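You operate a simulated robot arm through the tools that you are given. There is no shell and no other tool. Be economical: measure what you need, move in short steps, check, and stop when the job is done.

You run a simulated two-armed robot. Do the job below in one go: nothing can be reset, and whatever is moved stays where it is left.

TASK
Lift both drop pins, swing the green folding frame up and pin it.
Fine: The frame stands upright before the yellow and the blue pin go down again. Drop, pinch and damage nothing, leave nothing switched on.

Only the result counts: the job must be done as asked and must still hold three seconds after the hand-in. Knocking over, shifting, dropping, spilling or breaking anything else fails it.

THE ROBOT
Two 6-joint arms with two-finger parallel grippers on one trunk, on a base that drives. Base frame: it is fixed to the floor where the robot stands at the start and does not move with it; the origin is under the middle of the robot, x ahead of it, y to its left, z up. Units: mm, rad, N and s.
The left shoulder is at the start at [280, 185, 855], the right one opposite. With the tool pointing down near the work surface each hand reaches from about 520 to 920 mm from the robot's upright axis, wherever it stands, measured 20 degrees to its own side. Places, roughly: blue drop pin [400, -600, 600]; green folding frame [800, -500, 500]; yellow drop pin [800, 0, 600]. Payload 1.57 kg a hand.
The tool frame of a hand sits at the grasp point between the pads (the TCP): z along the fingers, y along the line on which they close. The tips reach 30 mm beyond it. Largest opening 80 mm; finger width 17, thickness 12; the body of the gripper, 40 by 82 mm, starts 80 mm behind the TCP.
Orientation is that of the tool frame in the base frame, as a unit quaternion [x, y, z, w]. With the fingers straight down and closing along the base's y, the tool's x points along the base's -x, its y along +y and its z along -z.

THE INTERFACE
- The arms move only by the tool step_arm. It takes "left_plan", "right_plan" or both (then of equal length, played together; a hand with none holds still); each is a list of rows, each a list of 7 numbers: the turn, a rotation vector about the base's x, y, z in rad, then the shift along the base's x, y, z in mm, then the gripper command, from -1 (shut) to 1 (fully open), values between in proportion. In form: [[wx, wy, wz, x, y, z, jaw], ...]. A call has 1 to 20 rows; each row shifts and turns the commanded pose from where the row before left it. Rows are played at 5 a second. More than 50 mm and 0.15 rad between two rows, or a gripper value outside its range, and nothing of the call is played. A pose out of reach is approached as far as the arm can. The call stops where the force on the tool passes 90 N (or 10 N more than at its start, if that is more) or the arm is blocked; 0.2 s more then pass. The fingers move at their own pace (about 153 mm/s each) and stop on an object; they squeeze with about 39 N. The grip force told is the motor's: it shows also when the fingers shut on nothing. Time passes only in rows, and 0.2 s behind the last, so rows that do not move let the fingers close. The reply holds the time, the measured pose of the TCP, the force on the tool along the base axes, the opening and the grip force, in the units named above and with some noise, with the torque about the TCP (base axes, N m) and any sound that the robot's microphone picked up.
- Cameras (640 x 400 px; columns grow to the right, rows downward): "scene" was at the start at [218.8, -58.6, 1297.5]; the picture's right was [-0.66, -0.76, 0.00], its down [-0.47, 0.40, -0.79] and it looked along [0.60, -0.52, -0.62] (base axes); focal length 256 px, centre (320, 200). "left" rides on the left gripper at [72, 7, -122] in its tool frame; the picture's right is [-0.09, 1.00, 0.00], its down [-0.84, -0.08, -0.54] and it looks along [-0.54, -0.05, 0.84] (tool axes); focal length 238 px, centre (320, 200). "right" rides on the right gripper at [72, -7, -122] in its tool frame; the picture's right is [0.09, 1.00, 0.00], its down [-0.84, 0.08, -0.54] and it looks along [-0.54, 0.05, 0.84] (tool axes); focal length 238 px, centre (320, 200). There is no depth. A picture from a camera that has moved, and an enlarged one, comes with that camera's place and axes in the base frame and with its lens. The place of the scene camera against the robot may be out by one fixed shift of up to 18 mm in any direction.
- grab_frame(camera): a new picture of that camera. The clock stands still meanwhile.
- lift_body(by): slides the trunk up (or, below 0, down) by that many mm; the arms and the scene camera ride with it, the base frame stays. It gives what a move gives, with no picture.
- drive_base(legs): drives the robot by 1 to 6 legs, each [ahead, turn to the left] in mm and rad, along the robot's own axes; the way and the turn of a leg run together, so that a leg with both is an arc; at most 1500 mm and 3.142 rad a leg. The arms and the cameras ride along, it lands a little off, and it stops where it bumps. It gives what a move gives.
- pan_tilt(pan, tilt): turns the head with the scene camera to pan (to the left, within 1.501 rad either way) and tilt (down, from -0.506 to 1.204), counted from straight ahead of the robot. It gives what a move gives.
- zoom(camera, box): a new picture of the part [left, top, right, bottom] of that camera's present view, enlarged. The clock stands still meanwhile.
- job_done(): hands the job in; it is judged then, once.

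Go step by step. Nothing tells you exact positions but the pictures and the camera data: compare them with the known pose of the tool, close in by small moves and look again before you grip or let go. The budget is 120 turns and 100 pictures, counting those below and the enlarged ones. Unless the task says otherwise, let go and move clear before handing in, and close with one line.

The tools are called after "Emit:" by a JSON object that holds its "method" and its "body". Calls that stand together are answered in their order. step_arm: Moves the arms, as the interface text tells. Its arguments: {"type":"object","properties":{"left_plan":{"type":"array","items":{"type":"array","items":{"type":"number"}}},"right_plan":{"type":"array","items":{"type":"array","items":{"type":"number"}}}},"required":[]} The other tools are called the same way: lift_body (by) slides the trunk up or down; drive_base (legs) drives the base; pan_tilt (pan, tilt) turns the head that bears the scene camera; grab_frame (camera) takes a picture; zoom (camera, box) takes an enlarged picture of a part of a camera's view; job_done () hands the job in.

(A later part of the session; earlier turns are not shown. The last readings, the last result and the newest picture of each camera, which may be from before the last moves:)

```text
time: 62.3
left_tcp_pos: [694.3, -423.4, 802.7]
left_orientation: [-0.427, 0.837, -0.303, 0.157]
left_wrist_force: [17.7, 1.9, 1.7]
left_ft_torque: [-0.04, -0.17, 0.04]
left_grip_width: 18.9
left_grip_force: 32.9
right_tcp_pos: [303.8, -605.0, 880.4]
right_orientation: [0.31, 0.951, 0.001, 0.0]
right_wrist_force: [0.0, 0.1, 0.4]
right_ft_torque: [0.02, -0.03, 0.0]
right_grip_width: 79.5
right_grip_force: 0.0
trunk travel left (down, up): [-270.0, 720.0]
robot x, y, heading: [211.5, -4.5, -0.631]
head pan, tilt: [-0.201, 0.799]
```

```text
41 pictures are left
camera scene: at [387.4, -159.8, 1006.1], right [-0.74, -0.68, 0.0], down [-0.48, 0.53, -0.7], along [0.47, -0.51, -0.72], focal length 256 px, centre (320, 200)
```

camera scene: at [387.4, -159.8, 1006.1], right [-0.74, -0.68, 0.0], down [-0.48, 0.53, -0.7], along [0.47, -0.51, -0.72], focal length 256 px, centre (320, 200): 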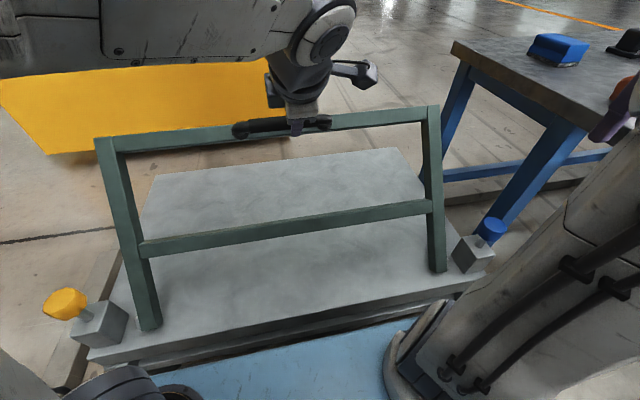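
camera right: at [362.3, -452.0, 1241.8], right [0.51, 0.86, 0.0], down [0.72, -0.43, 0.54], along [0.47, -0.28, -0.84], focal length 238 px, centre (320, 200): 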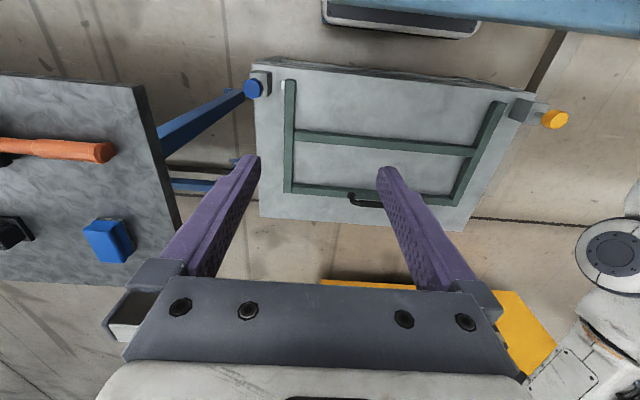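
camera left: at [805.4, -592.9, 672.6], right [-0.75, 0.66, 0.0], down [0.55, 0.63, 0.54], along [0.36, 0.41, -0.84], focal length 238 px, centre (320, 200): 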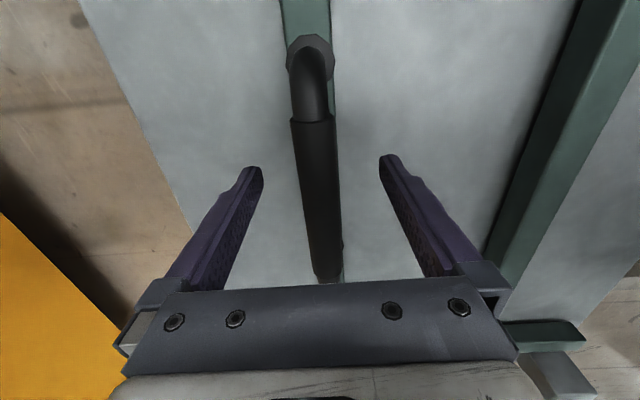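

It's at about 56°, with the tool pitched 40°. Continuing in small steps.

Emit:
{"method": "step_arm", "body": {"left_plan": [[-0.0182, -0.0256, 0, -10.3, 8.4, 6.7, -0.8], [-0.0182, -0.0256, 0, -11.3, 8.1, 5.2, -0.8], [-0.0182, -0.0256, 0, -11.5, 8.2, 4.6, -0.8]]}}

Emit:
{"method": "step_arm", "body": {"left_plan": [[-0.0182, -0.0256, 0, -11.6, 8.3, 4.0, -0.8], [-0.0182, -0.0256, 0, -11.8, 8.4, 3.3, -0.8], [-0.0182, -0.0256, 0, -11.9, 8.5, 2.7, -0.8]]}}

Emit:
{"method": "grab_frame", "body": {"camera": "scene"}}

```text
time: 63.1
left_tcp_pos: [660.6, -399.4, 819.4]
left_orientation: [-0.419, 0.822, -0.343, 0.178]
left_wrist_force: [18.6, -1.8, 13.9]
left_ft_torque: [-0.59, 0.1, -0.51]
left_grip_width: 18.7
left_grip_force: 33.1
right_tcp_pos: [303.9, -605.5, 880.3]
right_orientation: [0.309, 0.951, 0.0, 0.0]
right_wrist_force: [-0.3, -0.2, -0.2]
right_ft_torque: [0.01, -0.02, -0.02]
right_grip_width: 79.9
right_grip_force: 0.1
trunk travel left (down, up): [-270.0, 720.0]
robot x, y, heading: [204.7, -5.4, -0.633]
head pan, tilt: [-0.201, 0.799]
```

```text
time: 63.9
left_tcp_pos: [631.4, -376.0, 829.3]
left_orientation: [-0.408, 0.812, -0.369, 0.196]
left_wrist_force: [-12.9, -10.0, -30.0]
left_ft_torque: [-0.42, 0.66, 0.16]
left_grip_width: 19.1
left_grip_force: 33.4
left hand out of reach, approached as far as the arm can: row 3
right_tcp_pos: [301.9, -606.4, 878.7]
right_orientation: [0.31, 0.951, 0.0, 0.0]
right_wrist_force: [-0.5, -0.4, 0.1]
right_ft_torque: [0.0, 0.0, -0.02]
right_grip_width: 80.0
right_grip_force: 0.2
trunk travel left (down, up): [-270.0, 720.0]
robot x, y, heading: [208.1, -4.0, -0.636]
head pan, tilt: [-0.201, 0.799]
```

```text
40 pictures are left
camera scene: at [386.7, -160.7, 1004.9], right [-0.74, -0.67, 0.0], down [-0.48, 0.53, -0.7], along [0.47, -0.51, -0.72], focal length 256 px, centre (320, 200)
```

scene: 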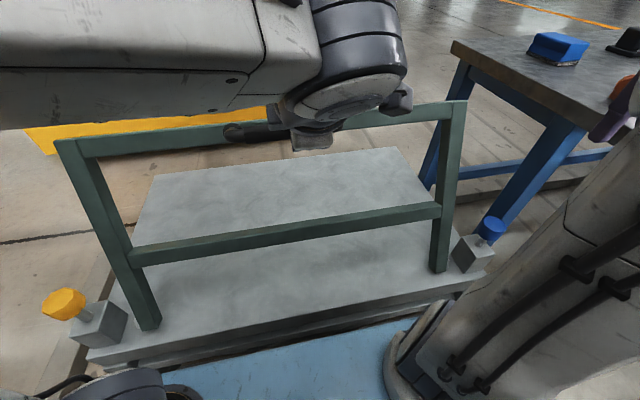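

At about 70° the left arm nears its folded limit. The remaining motion is almost purely backward, so I'll do it by backing the base in small legs, trimming height with the arm.

Emit:
{"method": "step_arm", "body": {"left_plan": [[0, 0, 0, 0, 0, -2, -0.8], [0, 0, 0, 0, 0, 0, -0.8]]}}

Emit:
{"method": "drive_base", "body": {"legs": [[-15, 0]]}}

```text
time: 64.5
left_tcp_pos: [634.6, -374.6, 836.4]
left_orientation: [-0.411, 0.807, -0.374, 0.199]
left_wrist_force: [-8.5, 5.4, -21.0]
left_ft_torque: [0.16, 0.27, 0.16]
left_grip_width: 28.3
left_grip_force: 11.7
right_tcp_pos: [303.1, -605.6, 879.0]
right_orientation: [0.309, 0.951, 0.0, 0.0]
right_wrist_force: [0.1, 1.2, 0.5]
right_ft_torque: [0.0, 0.02, 0.05]
right_grip_width: 80.0
right_grip_force: 0.0
trunk travel left (down, up): [-270.0, 720.0]
robot x, y, heading: [210.5, -7.4, -0.629]
head pan, tilt: [-0.201, 0.799]
```

```text
time: 65.2
left_tcp_pos: [625.7, -367.8, 839.1]
left_orientation: [-0.41, 0.806, -0.378, 0.199]
left_wrist_force: [9.4, 0.9, 1.0]
left_ft_torque: [0.4, -0.47, 1.0]
left_grip_width: 18.7
left_grip_force: 33.8
right_tcp_pos: [291.1, -596.2, 879.9]
right_orientation: [0.309, 0.951, 0.0, 0.0]
right_wrist_force: [0.0, 0.1, 0.5]
right_ft_torque: [0.02, -0.01, 0.01]
right_grip_width: 79.7
right_grip_force: 0.0
trunk travel left (down, up): [-270.0, 720.0]
robot x, y, heading: [197.4, 7.2, -0.63]
head pan, tilt: [-0.201, 0.799]
```

The grip width jumped briefly, so I'll check how the handle sits in the fingers.

Emit:
{"method": "grab_frame", "body": {"camera": "left"}}

Emit:
{"method": "grab_frame", "body": {"camera": "scene"}}

```text
39 pictures are left
camera left: at [502.3, -370.2, 910.0], right [-0.45, 0.45, -0.77], down [0.19, 0.89, 0.41], along [0.87, 0.04, -0.49], focal length 238 px, centre (320, 200)
```

left: 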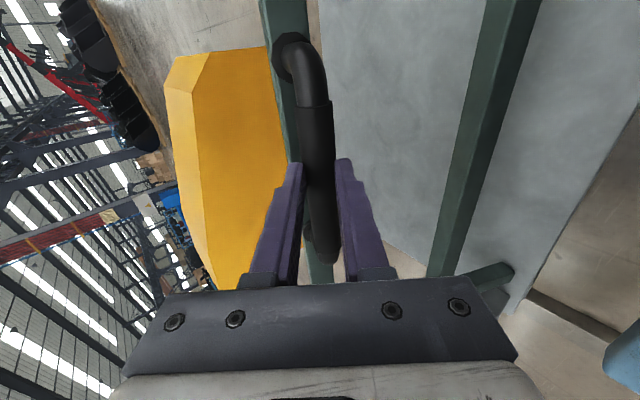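

```text
38 pictures are left
camera scene: at [375.3, -151.3, 1006.3], right [-0.74, -0.68, 0.0], down [-0.48, 0.53, -0.7], along [0.47, -0.51, -0.72], focal length 256 px, centre (320, 200)
```

scene: 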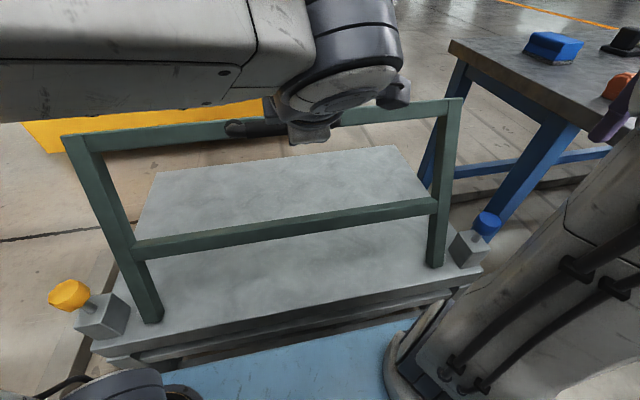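

The handle is still gripped but nearer the fingertips. Loads are small close to upright, so I'll keep backing gently and keep the radial force low.

Emit:
{"method": "drive_base", "body": {"legs": [[-20, 0]]}}

Emit:
{"method": "step_arm", "body": {"left_plan": [[0, 0, 0, 0, 0, 1, -0.9], [0, 0, 0, 0, 0, 0.5, -0.9]]}}

```text
time: 66.0
left_tcp_pos: [609.9, -355.2, 842.7]
left_orientation: [-0.408, 0.804, -0.383, 0.2]
left_wrist_force: [12.6, -1.9, 28.1]
left_ft_torque: [-0.98, -0.37, -0.34]
left_grip_width: 19.0
left_grip_force: 33.6
right_tcp_pos: [275.5, -584.3, 880.2]
right_orientation: [0.309, 0.951, 0.0, 0.0]
right_wrist_force: [0.4, 0.7, -0.6]
right_ft_torque: [0.03, -0.03, -0.03]
right_grip_width: 80.0
right_grip_force: 0.0
trunk travel left (down, up): [-270.0, 720.0]
robot x, y, heading: [182.2, 13.3, -0.626]
head pan, tilt: [-0.201, 0.799]
```

```text
time: 66.6
left_tcp_pos: [610.1, -356.1, 843.1]
left_orientation: [-0.408, 0.805, -0.382, 0.199]
left_wrist_force: [1.6, -0.2, -6.9]
left_ft_torque: [-0.48, 0.33, -0.39]
left_grip_width: 19.0
left_grip_force: 32.9
right_tcp_pos: [276.2, -584.8, 879.3]
right_orientation: [0.309, 0.951, -0.001, 0.0]
right_wrist_force: [-0.7, -0.5, 0.5]
right_ft_torque: [-0.01, 0.0, -0.03]
right_grip_width: 80.1
right_grip_force: 0.0
trunk travel left (down, up): [-270.0, 720.0]
robot x, y, heading: [182.5, 17.8, -0.628]
head pan, tilt: [-0.201, 0.799]
```

Emit:
{"method": "drive_base", "body": {"legs": [[-20, 0]]}}

Emit:
{"method": "step_arm", "body": {"left_plan": [[-0.015, -0.021, 0, 0, 0, 0.5, -0.9], [-0.015, -0.021, 0, 0, 0, 0, -0.9]]}}

Emit:
{"method": "grab_frame", "body": {"camera": "scene"}}

Emit:
{"method": "grab_frame", "body": {"camera": "left"}}

```text
time: 67.4
left_tcp_pos: [595.1, -345.5, 845.2]
left_orientation: [-0.408, 0.803, -0.384, 0.2]
left_wrist_force: [6.9, -3.4, 9.4]
left_ft_torque: [-0.34, -0.33, 0.07]
left_grip_width: 19.0
left_grip_force: 32.9
right_tcp_pos: [258.5, -573.0, 880.0]
right_orientation: [0.309, 0.951, -0.001, -0.001]
right_wrist_force: [1.2, -0.3, -0.5]
right_ft_torque: [0.02, 0.01, 0.03]
right_grip_width: 80.2
right_grip_force: 0.1
trunk travel left (down, up): [-270.0, 720.0]
robot x, y, heading: [164.0, 26.0, -0.63]
head pan, tilt: [-0.201, 0.799]
```

```text
time: 68.0
left_tcp_pos: [603.6, -344.3, 861.7]
left_orientation: [-0.403, 0.792, -0.407, 0.21]
left_wrist_force: [0.3, 0.3, -0.4]
left_ft_torque: [-0.02, -0.01, -0.02]
left_grip_width: 4.0
left_grip_force: 0.1
left hand out of reach, approached as far as the arm can: row 1, 2
right_tcp_pos: [258.1, -571.4, 881.5]
right_orientation: [0.309, 0.951, 0.0, 0.0]
right_wrist_force: [-0.4, 0.2, 0.4]
right_ft_torque: [0.0, 0.02, -0.01]
right_grip_width: 80.3
right_grip_force: 0.1
trunk travel left (down, up): [-270.0, 720.0]
robot x, y, heading: [163.7, 29.7, -0.632]
head pan, tilt: [-0.201, 0.799]
```

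```text
37 pictures are left
camera scene: at [342.6, -127.5, 1006.6], right [-0.74, -0.68, 0.0], down [-0.48, 0.53, -0.7], along [0.47, -0.51, -0.72], focal length 256 px, centre (320, 200)
```

scene: 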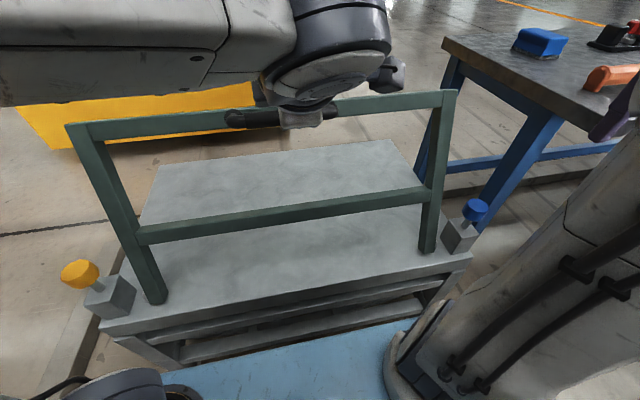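

```text
36 pictures are left
camera left: at [477.7, -343.7, 925.0], right [-0.41, 0.42, -0.81], down [0.17, 0.91, 0.38], along [0.9, 0.02, -0.44], focal length 238 px, centre (320, 200)
```

left: 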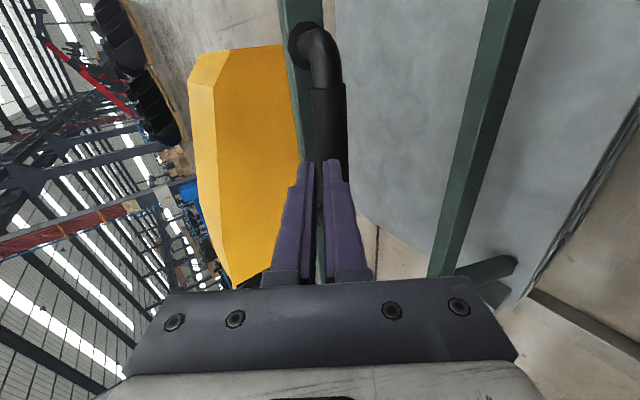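

The handle slipped out of the fingers, yet the frame still stands inclined. I'll check whether it's holding its angle by itself.

Emit:
{"method": "step_arm", "body": {"left_plan": [[0, 0, 0, 0, 0, 0, -0.9], [0, 0, 0, 0, 0, 0, -0.9], [0, 0, 0, 0, 0, 0, -0.9]]}}

Emit:
{"method": "grab_frame", "body": {"camera": "scene"}}

```text
time: 68.8
left_tcp_pos: [603.1, -345.2, 855.2]
left_orientation: [-0.401, 0.795, -0.404, 0.209]
left_wrist_force: [1.0, -0.6, 0.9]
left_ft_torque: [0.03, -0.01, -0.04]
left_grip_width: 4.3
left_grip_force: 0.1
right_tcp_pos: [259.5, -572.5, 879.6]
right_orientation: [0.308, 0.951, 0.0, 0.0]
right_wrist_force: [-0.1, 0.5, 0.1]
right_ft_torque: [0.0, -0.02, 0.0]
right_grip_width: 80.3
right_grip_force: 0.1
trunk travel left (down, up): [-270.0, 720.0]
robot x, y, heading: [166.8, 23.7, -0.623]
head pan, tilt: [-0.201, 0.799]
```

```text
35 pictures are left
camera scene: at [342.6, -127.8, 1006.1], right [-0.74, -0.68, 0.0], down [-0.48, 0.53, -0.7], along [0.47, -0.51, -0.72], focal length 256 px, centre (320, 200)
```

scene: 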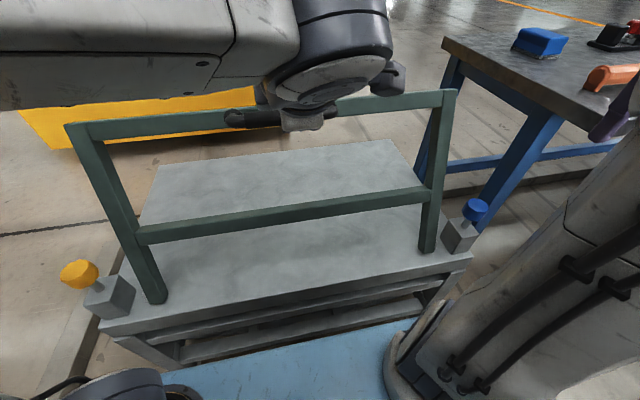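

The frame holds its angle by hinge friction, at about 70°. I'll lift the left hand away, turn its tool vertical and bring it over the top bar beside the handle. Jaws straddling the bar can then draw it upright and square it.

Emit:
{"method": "step_arm", "body": {"left_plan": [[0, 0, 0, 0, 0, 45, -0.9], [0, 0, 0, 0, 0, 45, -0.9], [0.0782, 0.11, 0, 20.7, 4.3, 0, -0.5], [0.0782, 0.11, 0, 20.7, 4.3, 0, 0], [0.0782, 0.11, 0, 20.7, 4.3, 0, 0], [0.0782, 0.11, 0, 20.7, 4.3, 0, 0], [0.0782, 0.11, 0, 20.7, 4.3, 0, 0], [0.0782, 0.11, 0, 20.7, 4.3, 0, 0], [0.0782, 0.11, 0, 20.7, 4.3, 0, 0]]}}

Emit:
{"method": "grab_frame", "body": {"camera": "left"}}

Emit:
{"method": "grab_frame", "body": {"camera": "scene"}}

```text
time: 70.8
left_tcp_pos: [737.4, -300.5, 906.2]
left_orientation: [-0.452, 0.892, -0.001, -0.001]
left_wrist_force: [-0.1, -0.1, 0.2]
left_ft_torque: [0.0, 0.0, 0.0]
left_grip_width: 40.0
left_grip_force: 0.1
left hand out of reach, approached as far as the arm can: row 8, 9
right_tcp_pos: [259.3, -574.1, 879.3]
right_orientation: [0.309, 0.951, 0.0, 0.0]
right_wrist_force: [-1.1, 0.7, -0.1]
right_ft_torque: [0.0, 0.02, -0.03]
right_grip_width: 79.9
right_grip_force: 0.1
trunk travel left (down, up): [-270.0, 720.0]
robot x, y, heading: [167.1, 26.6, -0.63]
head pan, tilt: [-0.201, 0.799]
```

```text
34 pictures are left
camera left: at [688.5, -353.6, 1027.9], right [-0.75, 0.66, 0.0], down [0.56, 0.63, 0.54], along [0.36, 0.4, -0.84], focal length 238 px, centre (320, 200)
```

left: 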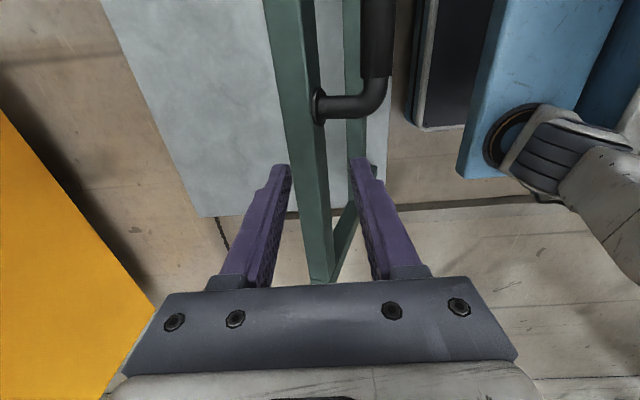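

```text
33 pictures are left
camera scene: at [342.4, -127.8, 1006.1], right [-0.74, -0.68, 0.0], down [-0.48, 0.53, -0.7], along [0.47, -0.51, -0.72], focal length 256 px, centre (320, 200)
```

scene: 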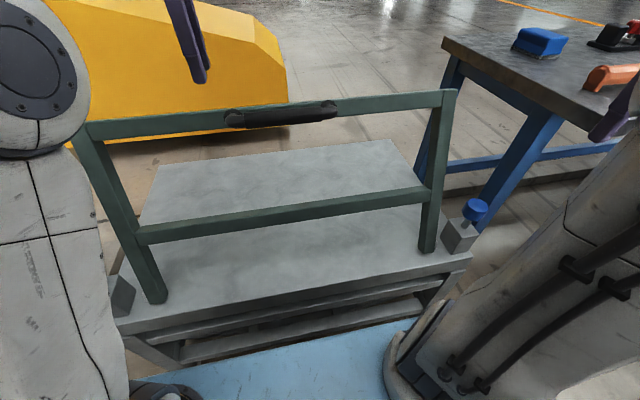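

The bar is right beneath the jaws. I'll shift 16 mm outward, open a bit wider and come down partway to look.

Emit:
{"method": "step_arm", "body": {"left_plan": [[0, 0, 0, 6.5, -4.6, 0, 0.7], [0, 0, 0, 6.5, -4.6, -20, 0.7], [0, 0, 0, 0, 0, -12, 0.7]]}}

Emit:
{"method": "grab_frame", "body": {"camera": "left"}}

Emit:
{"method": "zoom", "body": {"camera": "scene", "box": [120, 20, 280, 140]}}

```text
time: 71.6
left_tcp_pos: [749.5, -306.8, 871.5]
left_orientation: [-0.454, 0.891, -0.003, -0.001]
left_wrist_force: [0.4, -0.1, 0.2]
left_ft_torque: [-0.04, -0.03, -0.02]
left_grip_width: 67.9
left_grip_force: 0.1
left hand out of reach, approached as far as the arm can: row 1
right_tcp_pos: [259.1, -573.7, 880.3]
right_orientation: [0.308, 0.951, 0.0, 0.0]
right_wrist_force: [0.1, -0.2, 0.1]
right_ft_torque: [0.03, -0.02, -0.01]
right_grip_width: 80.1
right_grip_force: 0.0
trunk travel left (down, up): [-270.0, 720.0]
robot x, y, heading: [163.5, 27.3, -0.629]
head pan, tilt: [-0.201, 0.799]
```

```text
32 pictures are left
camera left: at [700.6, -363.3, 992.8], right [-0.75, 0.66, 0.0], down [0.55, 0.63, 0.54], along [0.36, 0.4, -0.84], focal length 238 px, centre (320, 200)
```

left: 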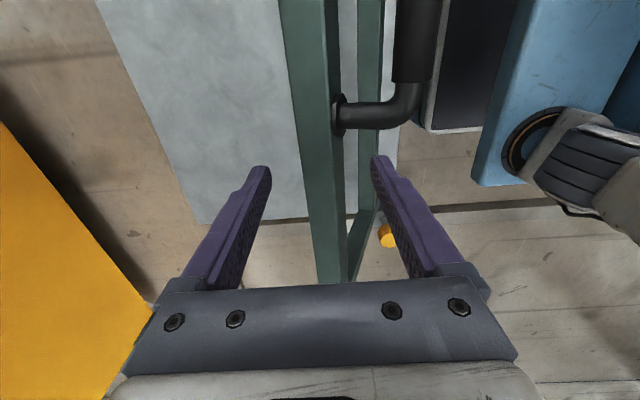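

```text
3.33 times, centred on (200, 80) of scene
camera zoom: at [342.6, -127.8, 1006.1], right [-0.74, -0.68, 0.0], down [-0.48, 0.53, -0.7], along [0.47, -0.51, -0.72], focal length 855 px, centre (720, 600)
```

zoom: 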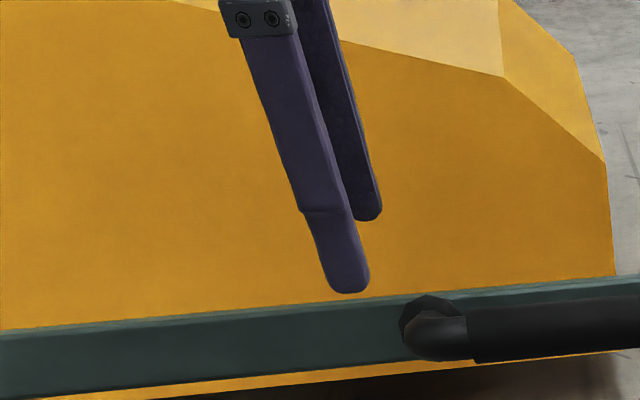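

The bar is centred between the jaws. Descending 40 mm to straddle it.

Emit:
{"method": "step_arm", "body": {"left_plan": [[0, 0, 0, 0, 0, -14, 0.7], [0, 0, 0, 0, 0, -13, 0.7], [0, 0, 0, 0, 0, -13, 0.7]]}}

Emit:
{"method": "grab_frame", "body": {"camera": "left"}}

Emit:
{"method": "zoom", "body": {"camera": "scene", "box": [120, 20, 280, 140]}}

```text
time: 72.4
left_tcp_pos: [747.9, -307.7, 830.2]
left_orientation: [-0.454, 0.891, -0.003, -0.002]
left_wrist_force: [0.3, 1.1, 0.0]
left_ft_torque: [-0.02, -0.03, -0.05]
left_grip_width: 68.1
left_grip_force: 0.1
right_tcp_pos: [259.6, -572.3, 879.3]
right_orientation: [0.308, 0.951, -0.001, 0.0]
right_wrist_force: [0.2, 0.1, 0.2]
right_ft_torque: [0.02, 0.02, 0.0]
right_grip_width: 80.0
right_grip_force: 0.1
trunk travel left (down, up): [-270.0, 720.0]
robot x, y, heading: [164.9, 28.8, -0.633]
head pan, tilt: [-0.201, 0.799]
```

```text
30 pictures are left
camera left: at [699.7, -362.7, 952.0], right [-0.75, 0.66, 0.0], down [0.55, 0.63, 0.54], along [0.36, 0.4, -0.84], focal length 238 px, centre (320, 200)
```

left: 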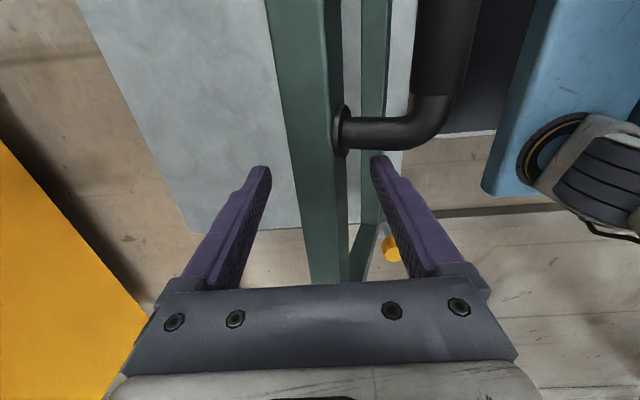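

```text
3.33 times, centred on (200, 80) of scene
camera zoom: at [342.6, -127.8, 1006.1], right [-0.74, -0.68, 0.0], down [-0.48, 0.53, -0.7], along [0.47, -0.51, -0.72], focal length 855 px, centre (720, 600)
```

zoom: 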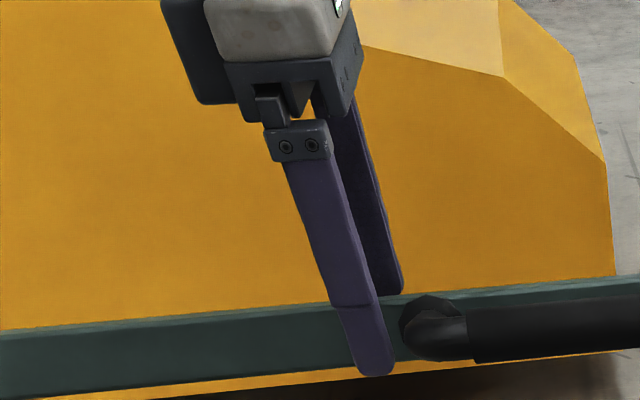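

The jaws straddle the bar. I'll shift slightly away from the handle foot, narrow the jaws to a loose cage and pull the bar back towards upright.

Emit:
{"method": "step_arm", "body": {"left_plan": [[0, 0, 0, 7, 9.8, 0, 0.5], [0, 0, 0, 0, 0, 0, 0.05], [0, 0, 0, -8.15, 5.8, 2.5, 0.05], [0, 0, 0, -8.15, 5.8, 2.5, 0.05], [0, 0, 0, -8.15, 5.8, 2.5, 0.05], [0, 0, 0, -8.15, 5.8, 2.5, 0.05]]}}

Emit:
{"method": "grab_frame", "body": {"camera": "left"}}

```text
time: 73.8
left_tcp_pos: [721.5, -275.2, 840.7]
left_orientation: [-0.454, 0.891, -0.003, 0.0]
left_wrist_force: [9.8, -7.0, 3.4]
left_ft_torque: [-0.14, -0.29, -0.03]
left_grip_width: 52.5
left_grip_force: 5.8
right_tcp_pos: [260.0, -573.4, 878.8]
right_orientation: [0.309, 0.951, 0.0, 0.0]
right_wrist_force: [-0.5, 0.1, 0.9]
right_ft_torque: [0.01, 0.0, 0.01]
right_grip_width: 80.3
right_grip_force: 0.1
trunk travel left (down, up): [-270.0, 720.0]
robot x, y, heading: [165.4, 25.9, -0.629]
head pan, tilt: [-0.201, 0.799]
```

```text
28 pictures are left
camera left: at [672.7, -329.9, 962.5], right [-0.75, 0.66, 0.0], down [0.55, 0.63, 0.54], along [0.36, 0.4, -0.84], focal length 238 px, centre (320, 200)
```

left: 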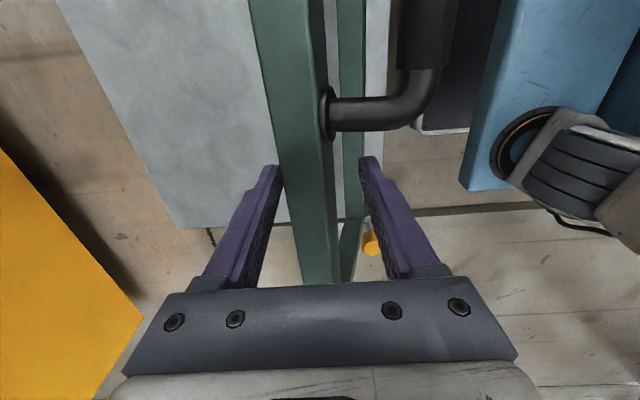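

The far finger is drawing the bar with only about 12 N. Continuing to pull.

Emit:
{"method": "step_arm", "body": {"left_plan": [[0, 0, 0, -8.15, 5.8, 2, 0.05], [0, 0, 0, -8.15, 5.8, 2, 0.05], [0, 0, 0, -8.15, 5.8, 1.5, 0.05], [0, 0, 0, -8.15, 5.8, 1.5, 0.05], [0, 0, 0, -8.15, 5.8, 1, 0.05]]}}

Emit:
{"method": "step_arm", "body": {"left_plan": [[0, 0, 0, -8.15, 5.8, 1, 0.05], [0, 0, 0, -8.15, 5.8, 0.5, 0.05]]}}

Emit:
{"method": "grab_frame", "body": {"camera": "left"}}

Emit:
{"method": "grab_frame", "body": {"camera": "scene"}}

```text
time: 75.0
left_tcp_pos: [679.7, -245.8, 847.2]
left_orientation: [-0.454, 0.891, -0.003, -0.001]
left_wrist_force: [6.5, -5.3, 3.2]
left_ft_torque: [-0.16, -0.14, -0.04]
left_grip_width: 50.3
left_grip_force: 5.1
right_tcp_pos: [259.7, -572.7, 879.2]
right_orientation: [0.31, 0.951, 0.0, 0.0]
right_wrist_force: [1.1, 0.1, -0.6]
right_ft_torque: [-0.01, -0.01, 0.03]
right_grip_width: 80.0
right_grip_force: 0.0
trunk travel left (down, up): [-270.0, 720.0]
robot x, y, heading: [163.1, 29.8, -0.628]
head pan, tilt: [-0.201, 0.799]
```

```text
time: 75.6
left_tcp_pos: [664.6, -233.4, 849.4]
left_orientation: [-0.454, 0.891, -0.002, -0.002]
left_wrist_force: [7.7, -5.5, 2.2]
left_ft_torque: [-0.11, -0.12, -0.09]
left_grip_width: 49.9
left_grip_force: 4.2
right_tcp_pos: [258.8, -572.8, 879.5]
right_orientation: [0.309, 0.951, 0.0, -0.001]
right_wrist_force: [-0.5, -0.7, 0.1]
right_ft_torque: [-0.01, 0.0, 0.0]
right_grip_width: 79.9
right_grip_force: 0.0
trunk travel left (down, up): [-270.0, 720.0]
robot x, y, heading: [165.2, 25.4, -0.632]
head pan, tilt: [-0.201, 0.799]
```

```text
27 pictures are left
camera left: at [616.4, -288.8, 971.8], right [-0.75, 0.66, 0.0], down [0.55, 0.63, 0.54], along [0.36, 0.4, -0.84], focal length 238 px, centre (320, 200)
```

left: 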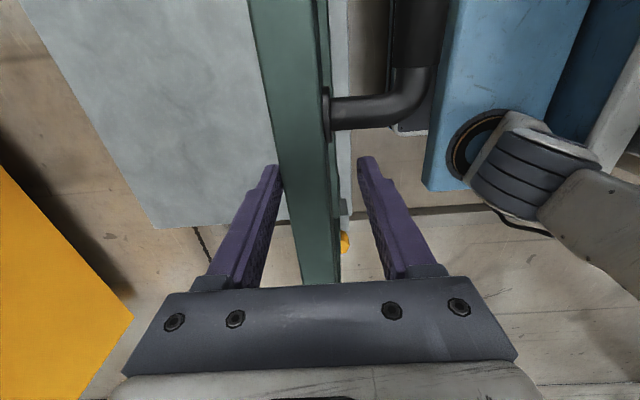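

```text
26 pictures are left
camera scene: at [342.7, -128.0, 1006.0], right [-0.74, -0.68, 0.0], down [-0.48, 0.53, -0.7], along [0.47, -0.51, -0.72], focal length 256 px, centre (320, 200)
```

scene: 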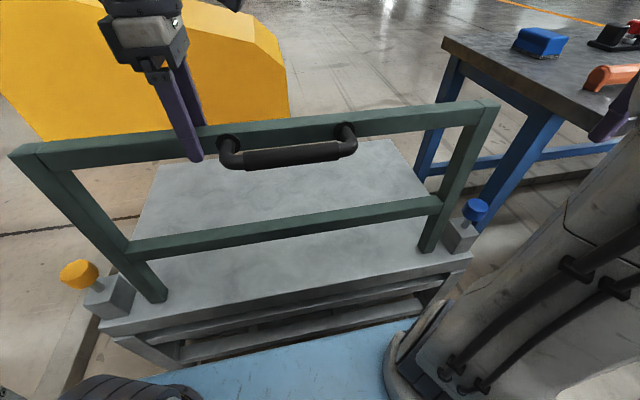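

It's nearly upright, with about 25 mm still to go at the bar. Pulling on in smaller steps and watching for a stop.

Emit:
{"method": "step_arm", "body": {"left_plan": [[0, 0, 0, -4.1, 2.9, 0.3, 0.05], [0, 0, 0, -4.1, 2.9, 0, 0.05], [0, 0, 0, -4.1, 2.9, 0, 0.05]]}}

Emit:
{"method": "step_arm", "body": {"left_plan": [[0, 0, 0, -2.4, 1.7, 0, 0.05], [0, 0, 0, -2.4, 1.7, 0, 0.05]]}}

Emit:
{"method": "grab_frame", "body": {"camera": "left"}}

```text
time: 76.4
left_tcp_pos: [653.2, -224.2, 850.6]
left_orientation: [-0.454, 0.891, -0.001, 0.0]
left_wrist_force: [8.4, -2.5, 2.5]
left_ft_torque: [-0.11, -0.13, -0.04]
left_grip_width: 49.7
left_grip_force: 4.8
right_tcp_pos: [259.4, -574.7, 880.6]
right_orientation: [0.309, 0.951, -0.001, 0.0]
right_wrist_force: [-0.8, -0.9, -0.2]
right_ft_torque: [0.0, -0.03, 0.0]
right_grip_width: 80.2
right_grip_force: 0.0
trunk travel left (down, up): [-270.0, 720.0]
robot x, y, heading: [166.3, 27.6, -0.626]
head pan, tilt: [-0.201, 0.799]
```

```text
time: 77.0
left_tcp_pos: [648.5, -221.0, 850.2]
left_orientation: [-0.454, 0.891, -0.003, 0.0]
left_wrist_force: [8.4, -3.1, 0.6]
left_ft_torque: [-0.03, -0.11, 0.0]
left_grip_width: 49.7
left_grip_force: 3.6
right_tcp_pos: [259.1, -573.2, 879.4]
right_orientation: [0.309, 0.951, 0.0, 0.0]
right_wrist_force: [-0.4, 0.4, 0.0]
right_ft_torque: [0.0, 0.02, 0.03]
right_grip_width: 80.2
right_grip_force: 0.0
trunk travel left (down, up): [-270.0, 720.0]
robot x, y, heading: [167.7, 30.1, -0.629]
head pan, tilt: [-0.201, 0.799]
```

```text
25 pictures are left
camera left: at [599.7, -276.9, 971.7], right [-0.75, 0.66, 0.0], down [0.55, 0.63, 0.54], along [0.36, 0.4, -0.84], focal length 238 px, centre (320, 200)
```

left: 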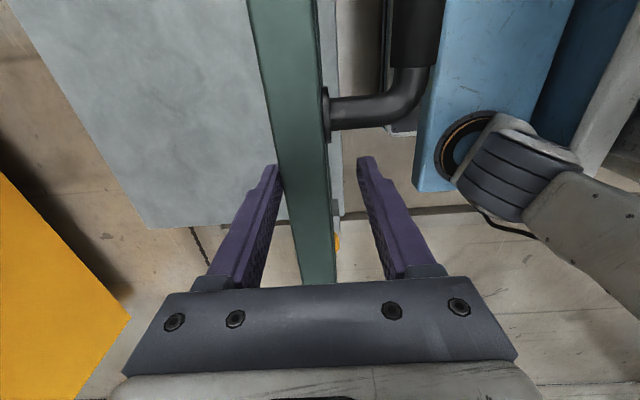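

There's no hard stop yet, and the bar is very near upright. I'll check verticality by testing whether the leg edges point at the nadir vanishing point in the scene view.

Emit:
{"method": "zoom", "body": {"camera": "scene", "box": [380, 80, 540, 280]}}

Emit:
{"method": "zoom", "body": {"camera": "scene", "box": [0, 120, 200, 320]}}

```text
2.00 times, centred on (460, 180) of scene
camera zoom: at [342.8, -127.9, 1006.0], right [-0.74, -0.68, 0.0], down [-0.48, 0.53, -0.7], along [0.47, -0.51, -0.72], focal length 513 px, centre (40, 240)
```

zoom: 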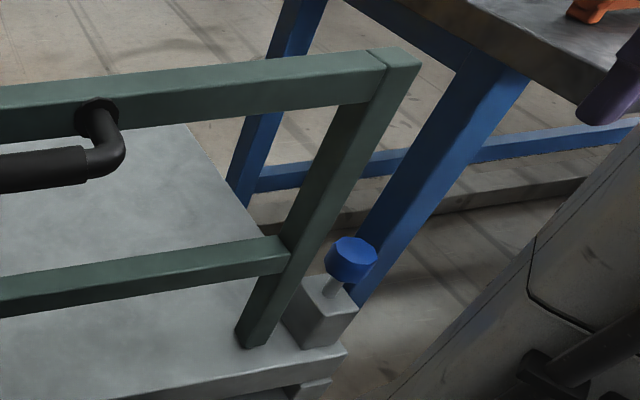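

```text
2.00 times, centred on (100, 220) of scene
camera zoom: at [342.8, -127.9, 1006.0], right [-0.74, -0.68, 0.0], down [-0.48, 0.53, -0.7], along [0.47, -0.51, -0.72], focal length 513 px, centre (760, 160)
```

zoom: 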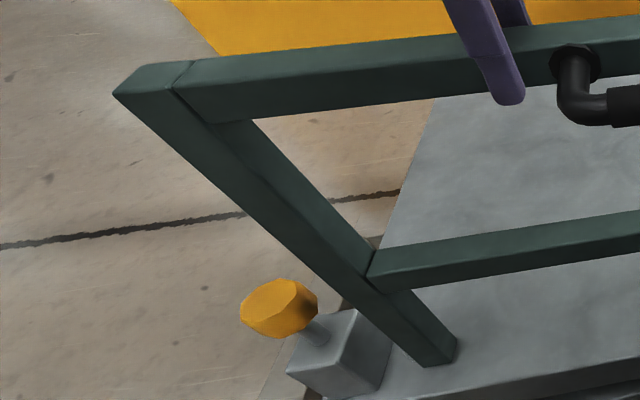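

The leg lines say the frame is within about half a degree of vertical, leaning slightly away. I'll pull 3 mm more and hold there as a cage while the right hand moves over the blue pin.

Emit:
{"method": "step_arm", "body": {"left_plan": [[0, 0, 0, -1.2, 0.9, 0, 0.05], [0, 0, 0, -1.2, 0.9, 0, 0.05], [0, 0, 0, 0, 0, 0, 0.05]]}}

Emit:
{"method": "grab_frame", "body": {"camera": "right"}}

```text
time: 77.8
left_tcp_pos: [646.2, -219.5, 849.5]
left_orientation: [-0.454, 0.891, -0.003, -0.001]
left_wrist_force: [11.3, -4.3, -2.2]
left_ft_torque: [0.0, -0.09, 0.01]
left_grip_width: 52.0
left_grip_force: 5.0
right_tcp_pos: [259.8, -573.2, 878.8]
right_orientation: [0.309, 0.951, 0.001, 0.0]
right_wrist_force: [1.0, -0.1, 0.9]
right_ft_torque: [-0.02, 0.02, -0.01]
right_grip_width: 79.8
right_grip_force: 0.1
trunk travel left (down, up): [-270.0, 720.0]
robot x, y, heading: [160.7, 27.8, -0.63]
head pan, tilt: [-0.201, 0.799]
```

```text
22 pictures are left
camera right: at [198.0, -536.1, 1002.0], right [0.51, 0.86, 0.0], down [0.72, -0.43, 0.54], along [0.47, -0.28, -0.84], focal length 238 px, centre (320, 200)
```

right: 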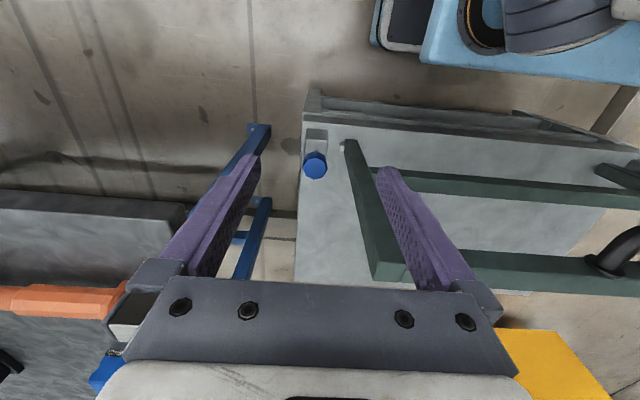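

The jaws were pushed open a little on that last pull, which may be a stop. I'll test with another 3 mm.

Emit:
{"method": "step_arm", "body": {"left_plan": [[0, 0, 0, -1.2, 0.9, 0, 0.05], [0, 0, 0, -1.2, 0.9, 0, 0.05], [0, 0, 0, 0, 0, 0, 0.05]]}}

Emit:
{"method": "zoom", "body": {"camera": "scene", "box": [380, 80, 540, 280]}}

Emit:
{"method": "zoom", "body": {"camera": "scene", "box": [0, 120, 200, 320]}}

```text
time: 78.6
left_tcp_pos: [643.2, -218.0, 850.5]
left_orientation: [-0.453, 0.892, -0.003, 0.0]
left_wrist_force: [14.2, -9.6, -1.4]
left_ft_torque: [0.0, -0.18, -0.13]
left_grip_width: 57.3
left_grip_force: 8.7
right_tcp_pos: [259.5, -574.4, 879.3]
right_orientation: [0.309, 0.951, 0.0, 0.0]
right_wrist_force: [-0.3, -0.2, 0.8]
right_ft_torque: [-0.03, -0.02, 0.01]
right_grip_width: 79.9
right_grip_force: 0.1
trunk travel left (down, up): [-270.0, 720.0]
robot x, y, heading: [167.1, 27.5, -0.627]
head pan, tilt: [-0.201, 0.799]
```

```text
2.00 times, centred on (460, 180) of scene
camera zoom: at [343.1, -128.1, 1005.9], right [-0.74, -0.68, 0.0], down [-0.48, 0.53, -0.7], along [0.47, -0.51, -0.72], focal length 513 px, centre (40, 240)
```

zoom: 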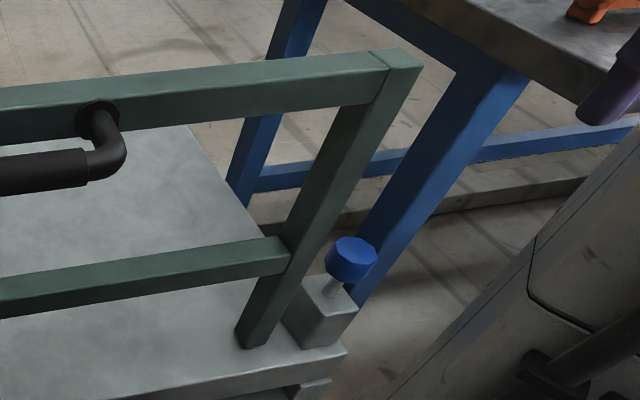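

```text
2.00 times, centred on (100, 220) of scene
camera zoom: at [343.1, -128.1, 1005.9], right [-0.74, -0.68, 0.0], down [-0.48, 0.53, -0.7], along [0.47, -0.51, -0.72], focal length 513 px, centre (760, 160)
```

zoom: 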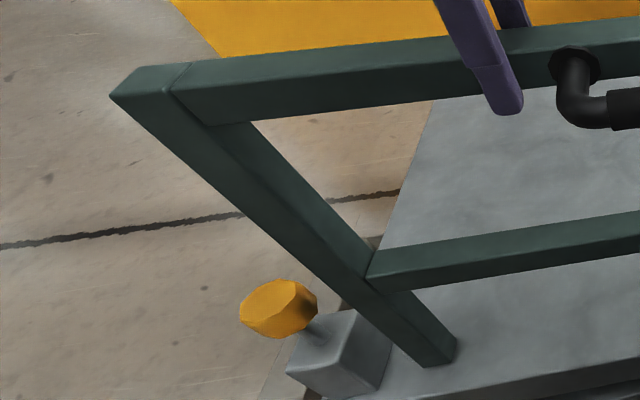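

The jaws opened without the bar moving, so the frame is against its upright stop. I'll ease the pull slightly, close the right jaws and bring the right hand over the blue pin, offset away from the leg.

Emit:
{"method": "step_arm", "body": {"left_plan": [[0, 0, 0, 1.2, -0.9, 0, 0.05], [0, 0, 0, 0, 0, 0, 0.05], [0, 0, 0, 0, 0, 0, 0.05], [0, 0, 0, 0, 0, 0, 0.05], [0, 0, 0, 0, 0, 0, 0.05], [0, 0, 0, 0, 0, 0, 0.05]], "right_plan": [[0, 0, 0, 26.7, -23.6, 0, -0.5], [0, 0, 0, 26.7, -23.6, 0, -1], [0, 0, 0, 26.6, -23.6, 0, -1], [0, 0, 0, 0, 0, -45, -1], [0, 0, 0, 0, 0, -45, -1], [0, 0, 0, 0, 0, -40, -1]]}}

Emit:
{"method": "grab_frame", "body": {"camera": "right"}}

Emit:
{"method": "grab_frame", "body": {"camera": "scene"}}

```text
time: 80.0
left_tcp_pos: [643.5, -219.2, 850.6]
left_orientation: [-0.455, 0.89, -0.001, -0.001]
left_wrist_force: [10.2, -10.8, -2.6]
left_ft_torque: [-0.14, 0.01, -0.2]
left_grip_width: 54.7
left_grip_force: 7.2
right_tcp_pos: [338.3, -645.0, 751.1]
right_orientation: [0.31, 0.951, -0.001, 0.0]
right_wrist_force: [0.4, -0.7, 0.5]
right_ft_torque: [-0.01, 0.05, 0.01]
right_grip_width: 0.2
right_grip_force: 21.1
trunk travel left (down, up): [-270.0, 720.0]
robot x, y, heading: [166.9, 24.3, -0.624]
head pan, tilt: [-0.201, 0.799]
```

```text
19 pictures are left
camera right: at [277.6, -607.3, 874.1], right [0.51, 0.86, 0.0], down [0.72, -0.43, 0.54], along [0.47, -0.28, -0.84], focal length 238 px, centre (320, 200)
```

right: 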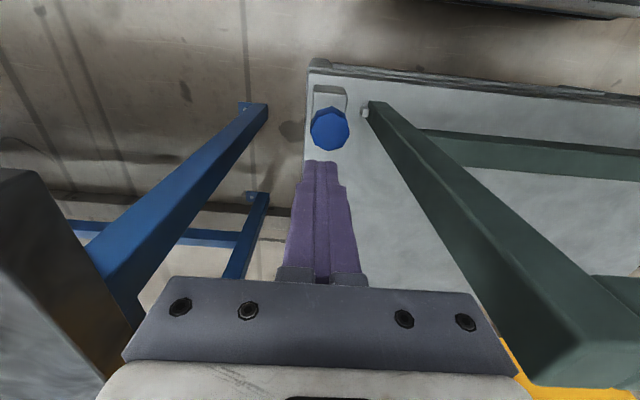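

```text
18 pictures are left
camera scene: at [342.9, -128.1, 1006.0], right [-0.74, -0.68, 0.0], down [-0.48, 0.53, -0.7], along [0.47, -0.51, -0.72], focal length 256 px, centre (320, 200)
```

scene: 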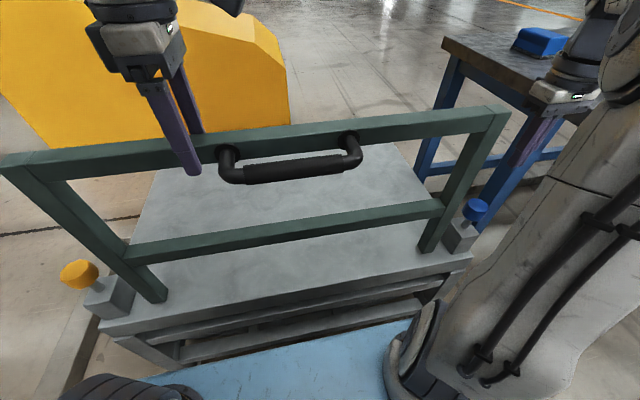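

The tips are aligned over the blue knob with about 20 mm clear of the leg. I'll descend to contact and press the pin down gently.

Emit:
{"method": "step_arm", "body": {"right_plan": [[0, 0, 0, -0.5, 0.5, -30, -1], [0, 0, 0, 0, 0, -30, -1], [0, 0, 0, 0, 0, -20, -1]]}}

Emit:
{"method": "step_arm", "body": {"right_plan": [[0, 0, 0, 0, 0, -5, -1], [0, 0, 0, 0, 0, -5, -1], [0, 0, 0, 0, 0, -5, -1], [0, 0, 0, 0, 0, -5, -1]]}}

Emit:
{"method": "grab_frame", "body": {"camera": "right"}}

```text
time: 80.8
left_tcp_pos: [644.1, -219.4, 850.2]
left_orientation: [-0.454, 0.891, -0.003, 0.0]
left_wrist_force: [9.3, -10.5, -1.4]
left_ft_torque: [-0.08, -0.11, -0.22]
left_grip_width: 54.4
left_grip_force: 7.3
right_tcp_pos: [338.2, -645.0, 670.0]
right_orientation: [0.309, 0.951, 0.0, 0.0]
right_wrist_force: [-0.7, 0.6, 0.1]
right_ft_torque: [-0.02, 0.01, -0.04]
right_grip_width: 0.2
right_grip_force: 21.0
trunk travel left (down, up): [-270.0, 720.0]
robot x, y, heading: [166.7, 25.6, -0.622]
head pan, tilt: [-0.201, 0.799]
```

```text
time: 81.8
left_tcp_pos: [644.1, -219.3, 850.4]
left_orientation: [-0.454, 0.891, -0.003, 0.0]
left_wrist_force: [10.3, -10.2, 0.5]
left_ft_torque: [-0.13, -0.15, -0.18]
left_grip_width: 54.6
left_grip_force: 7.5
right_tcp_pos: [338.8, -643.1, 650.1]
right_orientation: [0.309, 0.951, 0.0, 0.0]
right_wrist_force: [0.8, 0.1, 0.1]
right_ft_torque: [-0.02, 0.01, -0.02]
right_grip_width: 0.0
right_grip_force: 21.9
trunk travel left (down, up): [-270.0, 720.0]
robot x, y, heading: [160.8, 32.5, -0.632]
head pan, tilt: [-0.201, 0.799]
```

```text
17 pictures are left
camera right: at [277.2, -606.4, 772.3], right [0.51, 0.86, 0.0], down [0.72, -0.43, 0.54], along [0.47, -0.28, -0.84], focal length 238 px, centre (320, 200)
```

right: 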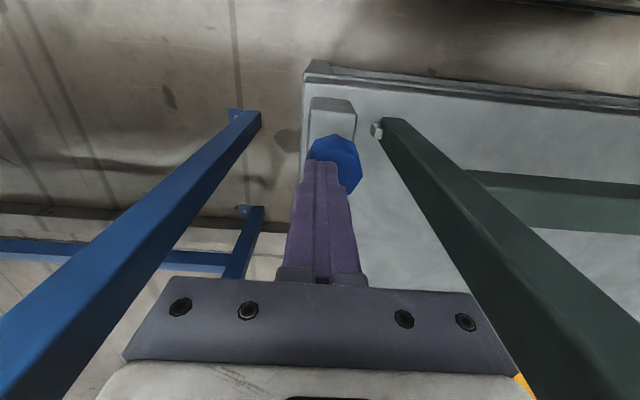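

Emit:
{"method": "step_arm", "body": {"right_plan": [[0, 0, 0, 0, 0, -4, -1], [0, 0, 0, 0, 0, -4, -1], [0, 0, 0, 0, 0, -4, -1]]}}

Emit:
{"method": "step_arm", "body": {"right_plan": [[0, 0, 0, 0, 0, -4, -1], [0, 0, 0, 0, 0, -4, -1], [0, 0, 0, 0, 0, -4, -1]]}}

```text
time: 82.6
left_tcp_pos: [644.2, -218.6, 850.1]
left_orientation: [-0.454, 0.891, -0.002, -0.001]
left_wrist_force: [10.6, -9.5, 1.6]
left_ft_torque: [-0.13, -0.14, -0.15]
left_grip_width: 54.6
left_grip_force: 7.2
right_tcp_pos: [338.9, -642.8, 637.4]
right_orientation: [0.309, 0.951, 0.0, 0.001]
right_wrist_force: [0.3, 1.0, 0.4]
right_ft_torque: [0.05, 0.02, 0.01]
right_grip_width: 0.0
right_grip_force: 21.8
trunk travel left (down, up): [-270.0, 720.0]
robot x, y, heading: [164.3, 30.8, -0.632]
head pan, tilt: [-0.201, 0.799]
```

```text
time: 83.4
left_tcp_pos: [644.4, -219.2, 850.8]
left_orientation: [-0.454, 0.891, -0.003, -0.001]
left_wrist_force: [10.9, -10.7, 0.4]
left_ft_torque: [-0.18, -0.18, -0.19]
left_grip_width: 54.6
left_grip_force: 7.6
right_tcp_pos: [338.7, -643.7, 625.4]
right_orientation: [0.309, 0.951, 0.001, -0.001]
right_wrist_force: [0.8, 0.8, -0.8]
right_ft_torque: [-0.01, -0.03, 0.0]
right_grip_width: 0.0
right_grip_force: 21.7
trunk travel left (down, up): [-270.0, 720.0]
robot x, y, heading: [166.1, 27.4, -0.627]
head pan, tilt: [-0.201, 0.799]
```

Emit:
{"method": "grab_frame", "body": {"camera": "right"}}

Emit:
{"method": "zoom", "body": {"camera": "scene", "box": [400, 160, 540, 280]}}

```text
16 pictures are left
camera right: at [277.0, -606.9, 747.7], right [0.51, 0.86, 0.0], down [0.72, -0.43, 0.54], along [0.47, -0.28, -0.84], focal length 238 px, centre (320, 200)
```

right: 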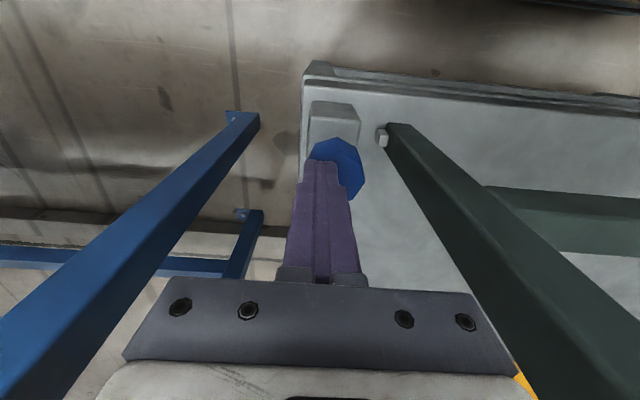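

```text
3.33 times, centred on (470, 220) of scene
camera zoom: at [342.8, -128.1, 1006.0], right [-0.74, -0.68, 0.0], down [-0.48, 0.53, -0.7], along [0.47, -0.51, -0.72], focal length 855 px, centre (-180, 133)
```

zoom: 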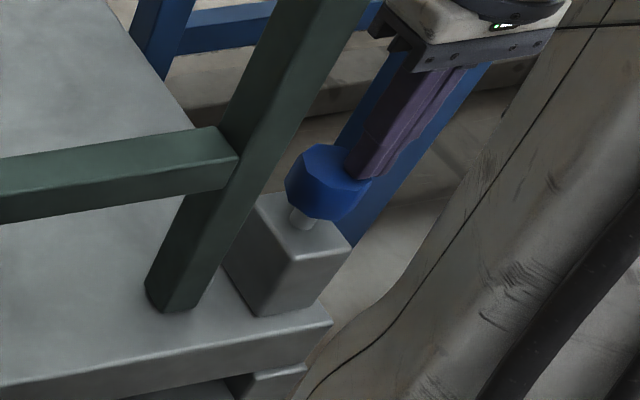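

The pin is going down under the fingertips with very little drag. I'll keep pressing until it bottoms out.

Emit:
{"method": "step_arm", "body": {"right_plan": [[0, 0, 0, 0, 0, -3, -1], [0, 0, 0, 0, 0, -3, -1], [0, 0, 0, 0, 0, -3, -1], [0, 0, 0, 0, 0, -3, -1]]}}

Emit:
{"method": "step_arm", "body": {"right_plan": [[0, 0, 0, 0, 0, -3, -1], [0, 0, 0, 0, 0, -3, -1]]}}

Emit:
{"method": "step_arm", "body": {"right_plan": [[0, 0, 0, 0, 0, -2, -1], [0, 0, 0, 0, 0, -2, -1]]}}

```text
time: 84.4
left_tcp_pos: [643.3, -219.3, 850.7]
left_orientation: [-0.454, 0.891, -0.003, 0.0]
left_wrist_force: [11.1, -8.6, 2.2]
left_ft_torque: [-0.14, -0.15, -0.14]
left_grip_width: 54.7
left_grip_force: 6.9
right_tcp_pos: [338.4, -643.8, 612.1]
right_orientation: [0.31, 0.951, 0.001, -0.001]
right_wrist_force: [-0.4, -0.5, -0.2]
right_ft_torque: [0.01, -0.02, 0.01]
right_grip_width: 0.1
right_grip_force: 21.0
trunk travel left (down, up): [-270.0, 720.0]
robot x, y, heading: [166.5, 27.9, -0.626]
head pan, tilt: [-0.201, 0.799]
```

```text
time: 85.0
left_tcp_pos: [644.2, -219.0, 851.8]
left_orientation: [-0.454, 0.891, -0.003, -0.001]
left_wrist_force: [10.2, -9.1, 1.5]
left_ft_torque: [-0.12, -0.19, -0.15]
left_grip_width: 54.8
left_grip_force: 6.8
right_tcp_pos: [338.2, -642.6, 606.2]
right_orientation: [0.308, 0.951, 0.0, 0.0]
right_wrist_force: [0.1, -0.3, -0.1]
right_ft_torque: [-0.02, 0.02, 0.0]
right_grip_width: 0.0
right_grip_force: 21.2
trunk travel left (down, up): [-270.0, 720.0]
robot x, y, heading: [163.3, 28.4, -0.632]
head pan, tilt: [-0.201, 0.799]
```

```text
time: 85.6
left_tcp_pos: [644.1, -218.3, 850.3]
left_orientation: [-0.454, 0.891, -0.004, -0.001]
left_wrist_force: [10.8, -9.9, 1.5]
left_ft_torque: [-0.16, -0.14, -0.13]
left_grip_width: 54.6
left_grip_force: 7.3
right_tcp_pos: [339.3, -642.8, 602.8]
right_orientation: [0.309, 0.951, 0.0, 0.0]
right_wrist_force: [-0.7, 0.0, 1.1]
right_ft_torque: [0.02, 0.03, -0.01]
right_grip_width: 0.0
right_grip_force: 21.9
trunk travel left (down, up): [-270.0, 720.0]
robot x, y, heading: [166.4, 22.8, -0.629]
head pan, tilt: [-0.201, 0.799]
```

Emit:
{"method": "zoom", "body": {"camera": "scene", "box": [400, 160, 540, 280]}}

```text
3.33 times, centred on (470, 220) of scene
camera zoom: at [342.8, -128.1, 1006.0], right [-0.74, -0.68, 0.0], down [-0.48, 0.53, -0.7], along [0.47, -0.51, -0.72], focal length 855 px, centre (-180, 133)
```

zoom: 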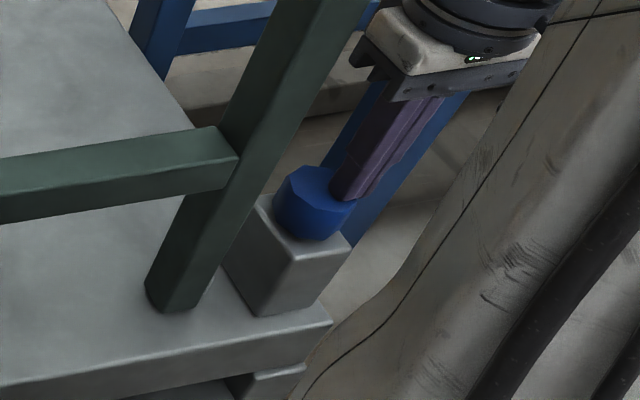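

The blue knob looks nearly seated. I'll press a few more millimetres to confirm it's at the bottom.

Emit:
{"method": "step_arm", "body": {"right_plan": [[0, 0, 0, 0, 0, -2, -1], [0, 0, 0, 0, 0, -1.5, -1]]}}

Emit:
{"method": "step_arm", "body": {"right_plan": [[0, 0, 0, 0, 0, -1.5, -1], [0, 0, 0, 0, 0, -1.5, -1]]}}

```text
time: 86.2
left_tcp_pos: [644.7, -219.2, 850.7]
left_orientation: [-0.453, 0.892, -0.002, -0.001]
left_wrist_force: [8.9, -11.4, -4.5]
left_ft_torque: [-0.1, 0.01, -0.22]
left_grip_width: 55.5
left_grip_force: 7.0
right_tcp_pos: [338.4, -644.5, 603.0]
right_orientation: [0.308, 0.951, -0.002, 0.0]
right_wrist_force: [0.5, 4.6, 24.9]
right_ft_torque: [0.29, 0.07, 0.0]
right_grip_width: 0.0
right_grip_force: 21.5
trunk travel left (down, up): [-270.0, 720.0]
robot x, y, heading: [166.8, 27.4, -0.63]
head pan, tilt: [-0.201, 0.799]
```

```text
time: 86.8
left_tcp_pos: [644.0, -217.1, 851.9]
left_orientation: [-0.454, 0.891, -0.004, -0.001]
left_wrist_force: [11.2, -12.0, -3.5]
left_ft_torque: [-0.02, -0.1, -0.2]
left_grip_width: 56.5
left_grip_force: 8.4
right_tcp_pos: [338.9, -642.7, 602.0]
right_orientation: [0.309, 0.951, -0.003, 0.001]
right_wrist_force: [-1.4, 15.9, 67.3]
right_ft_torque: [0.86, 0.29, -0.03]
right_grip_width: 0.0
right_grip_force: 20.7
trunk travel left (down, up): [-270.0, 720.0]
robot x, y, heading: [164.5, 29.3, -0.629]
head pan, tilt: [-0.201, 0.799]
```

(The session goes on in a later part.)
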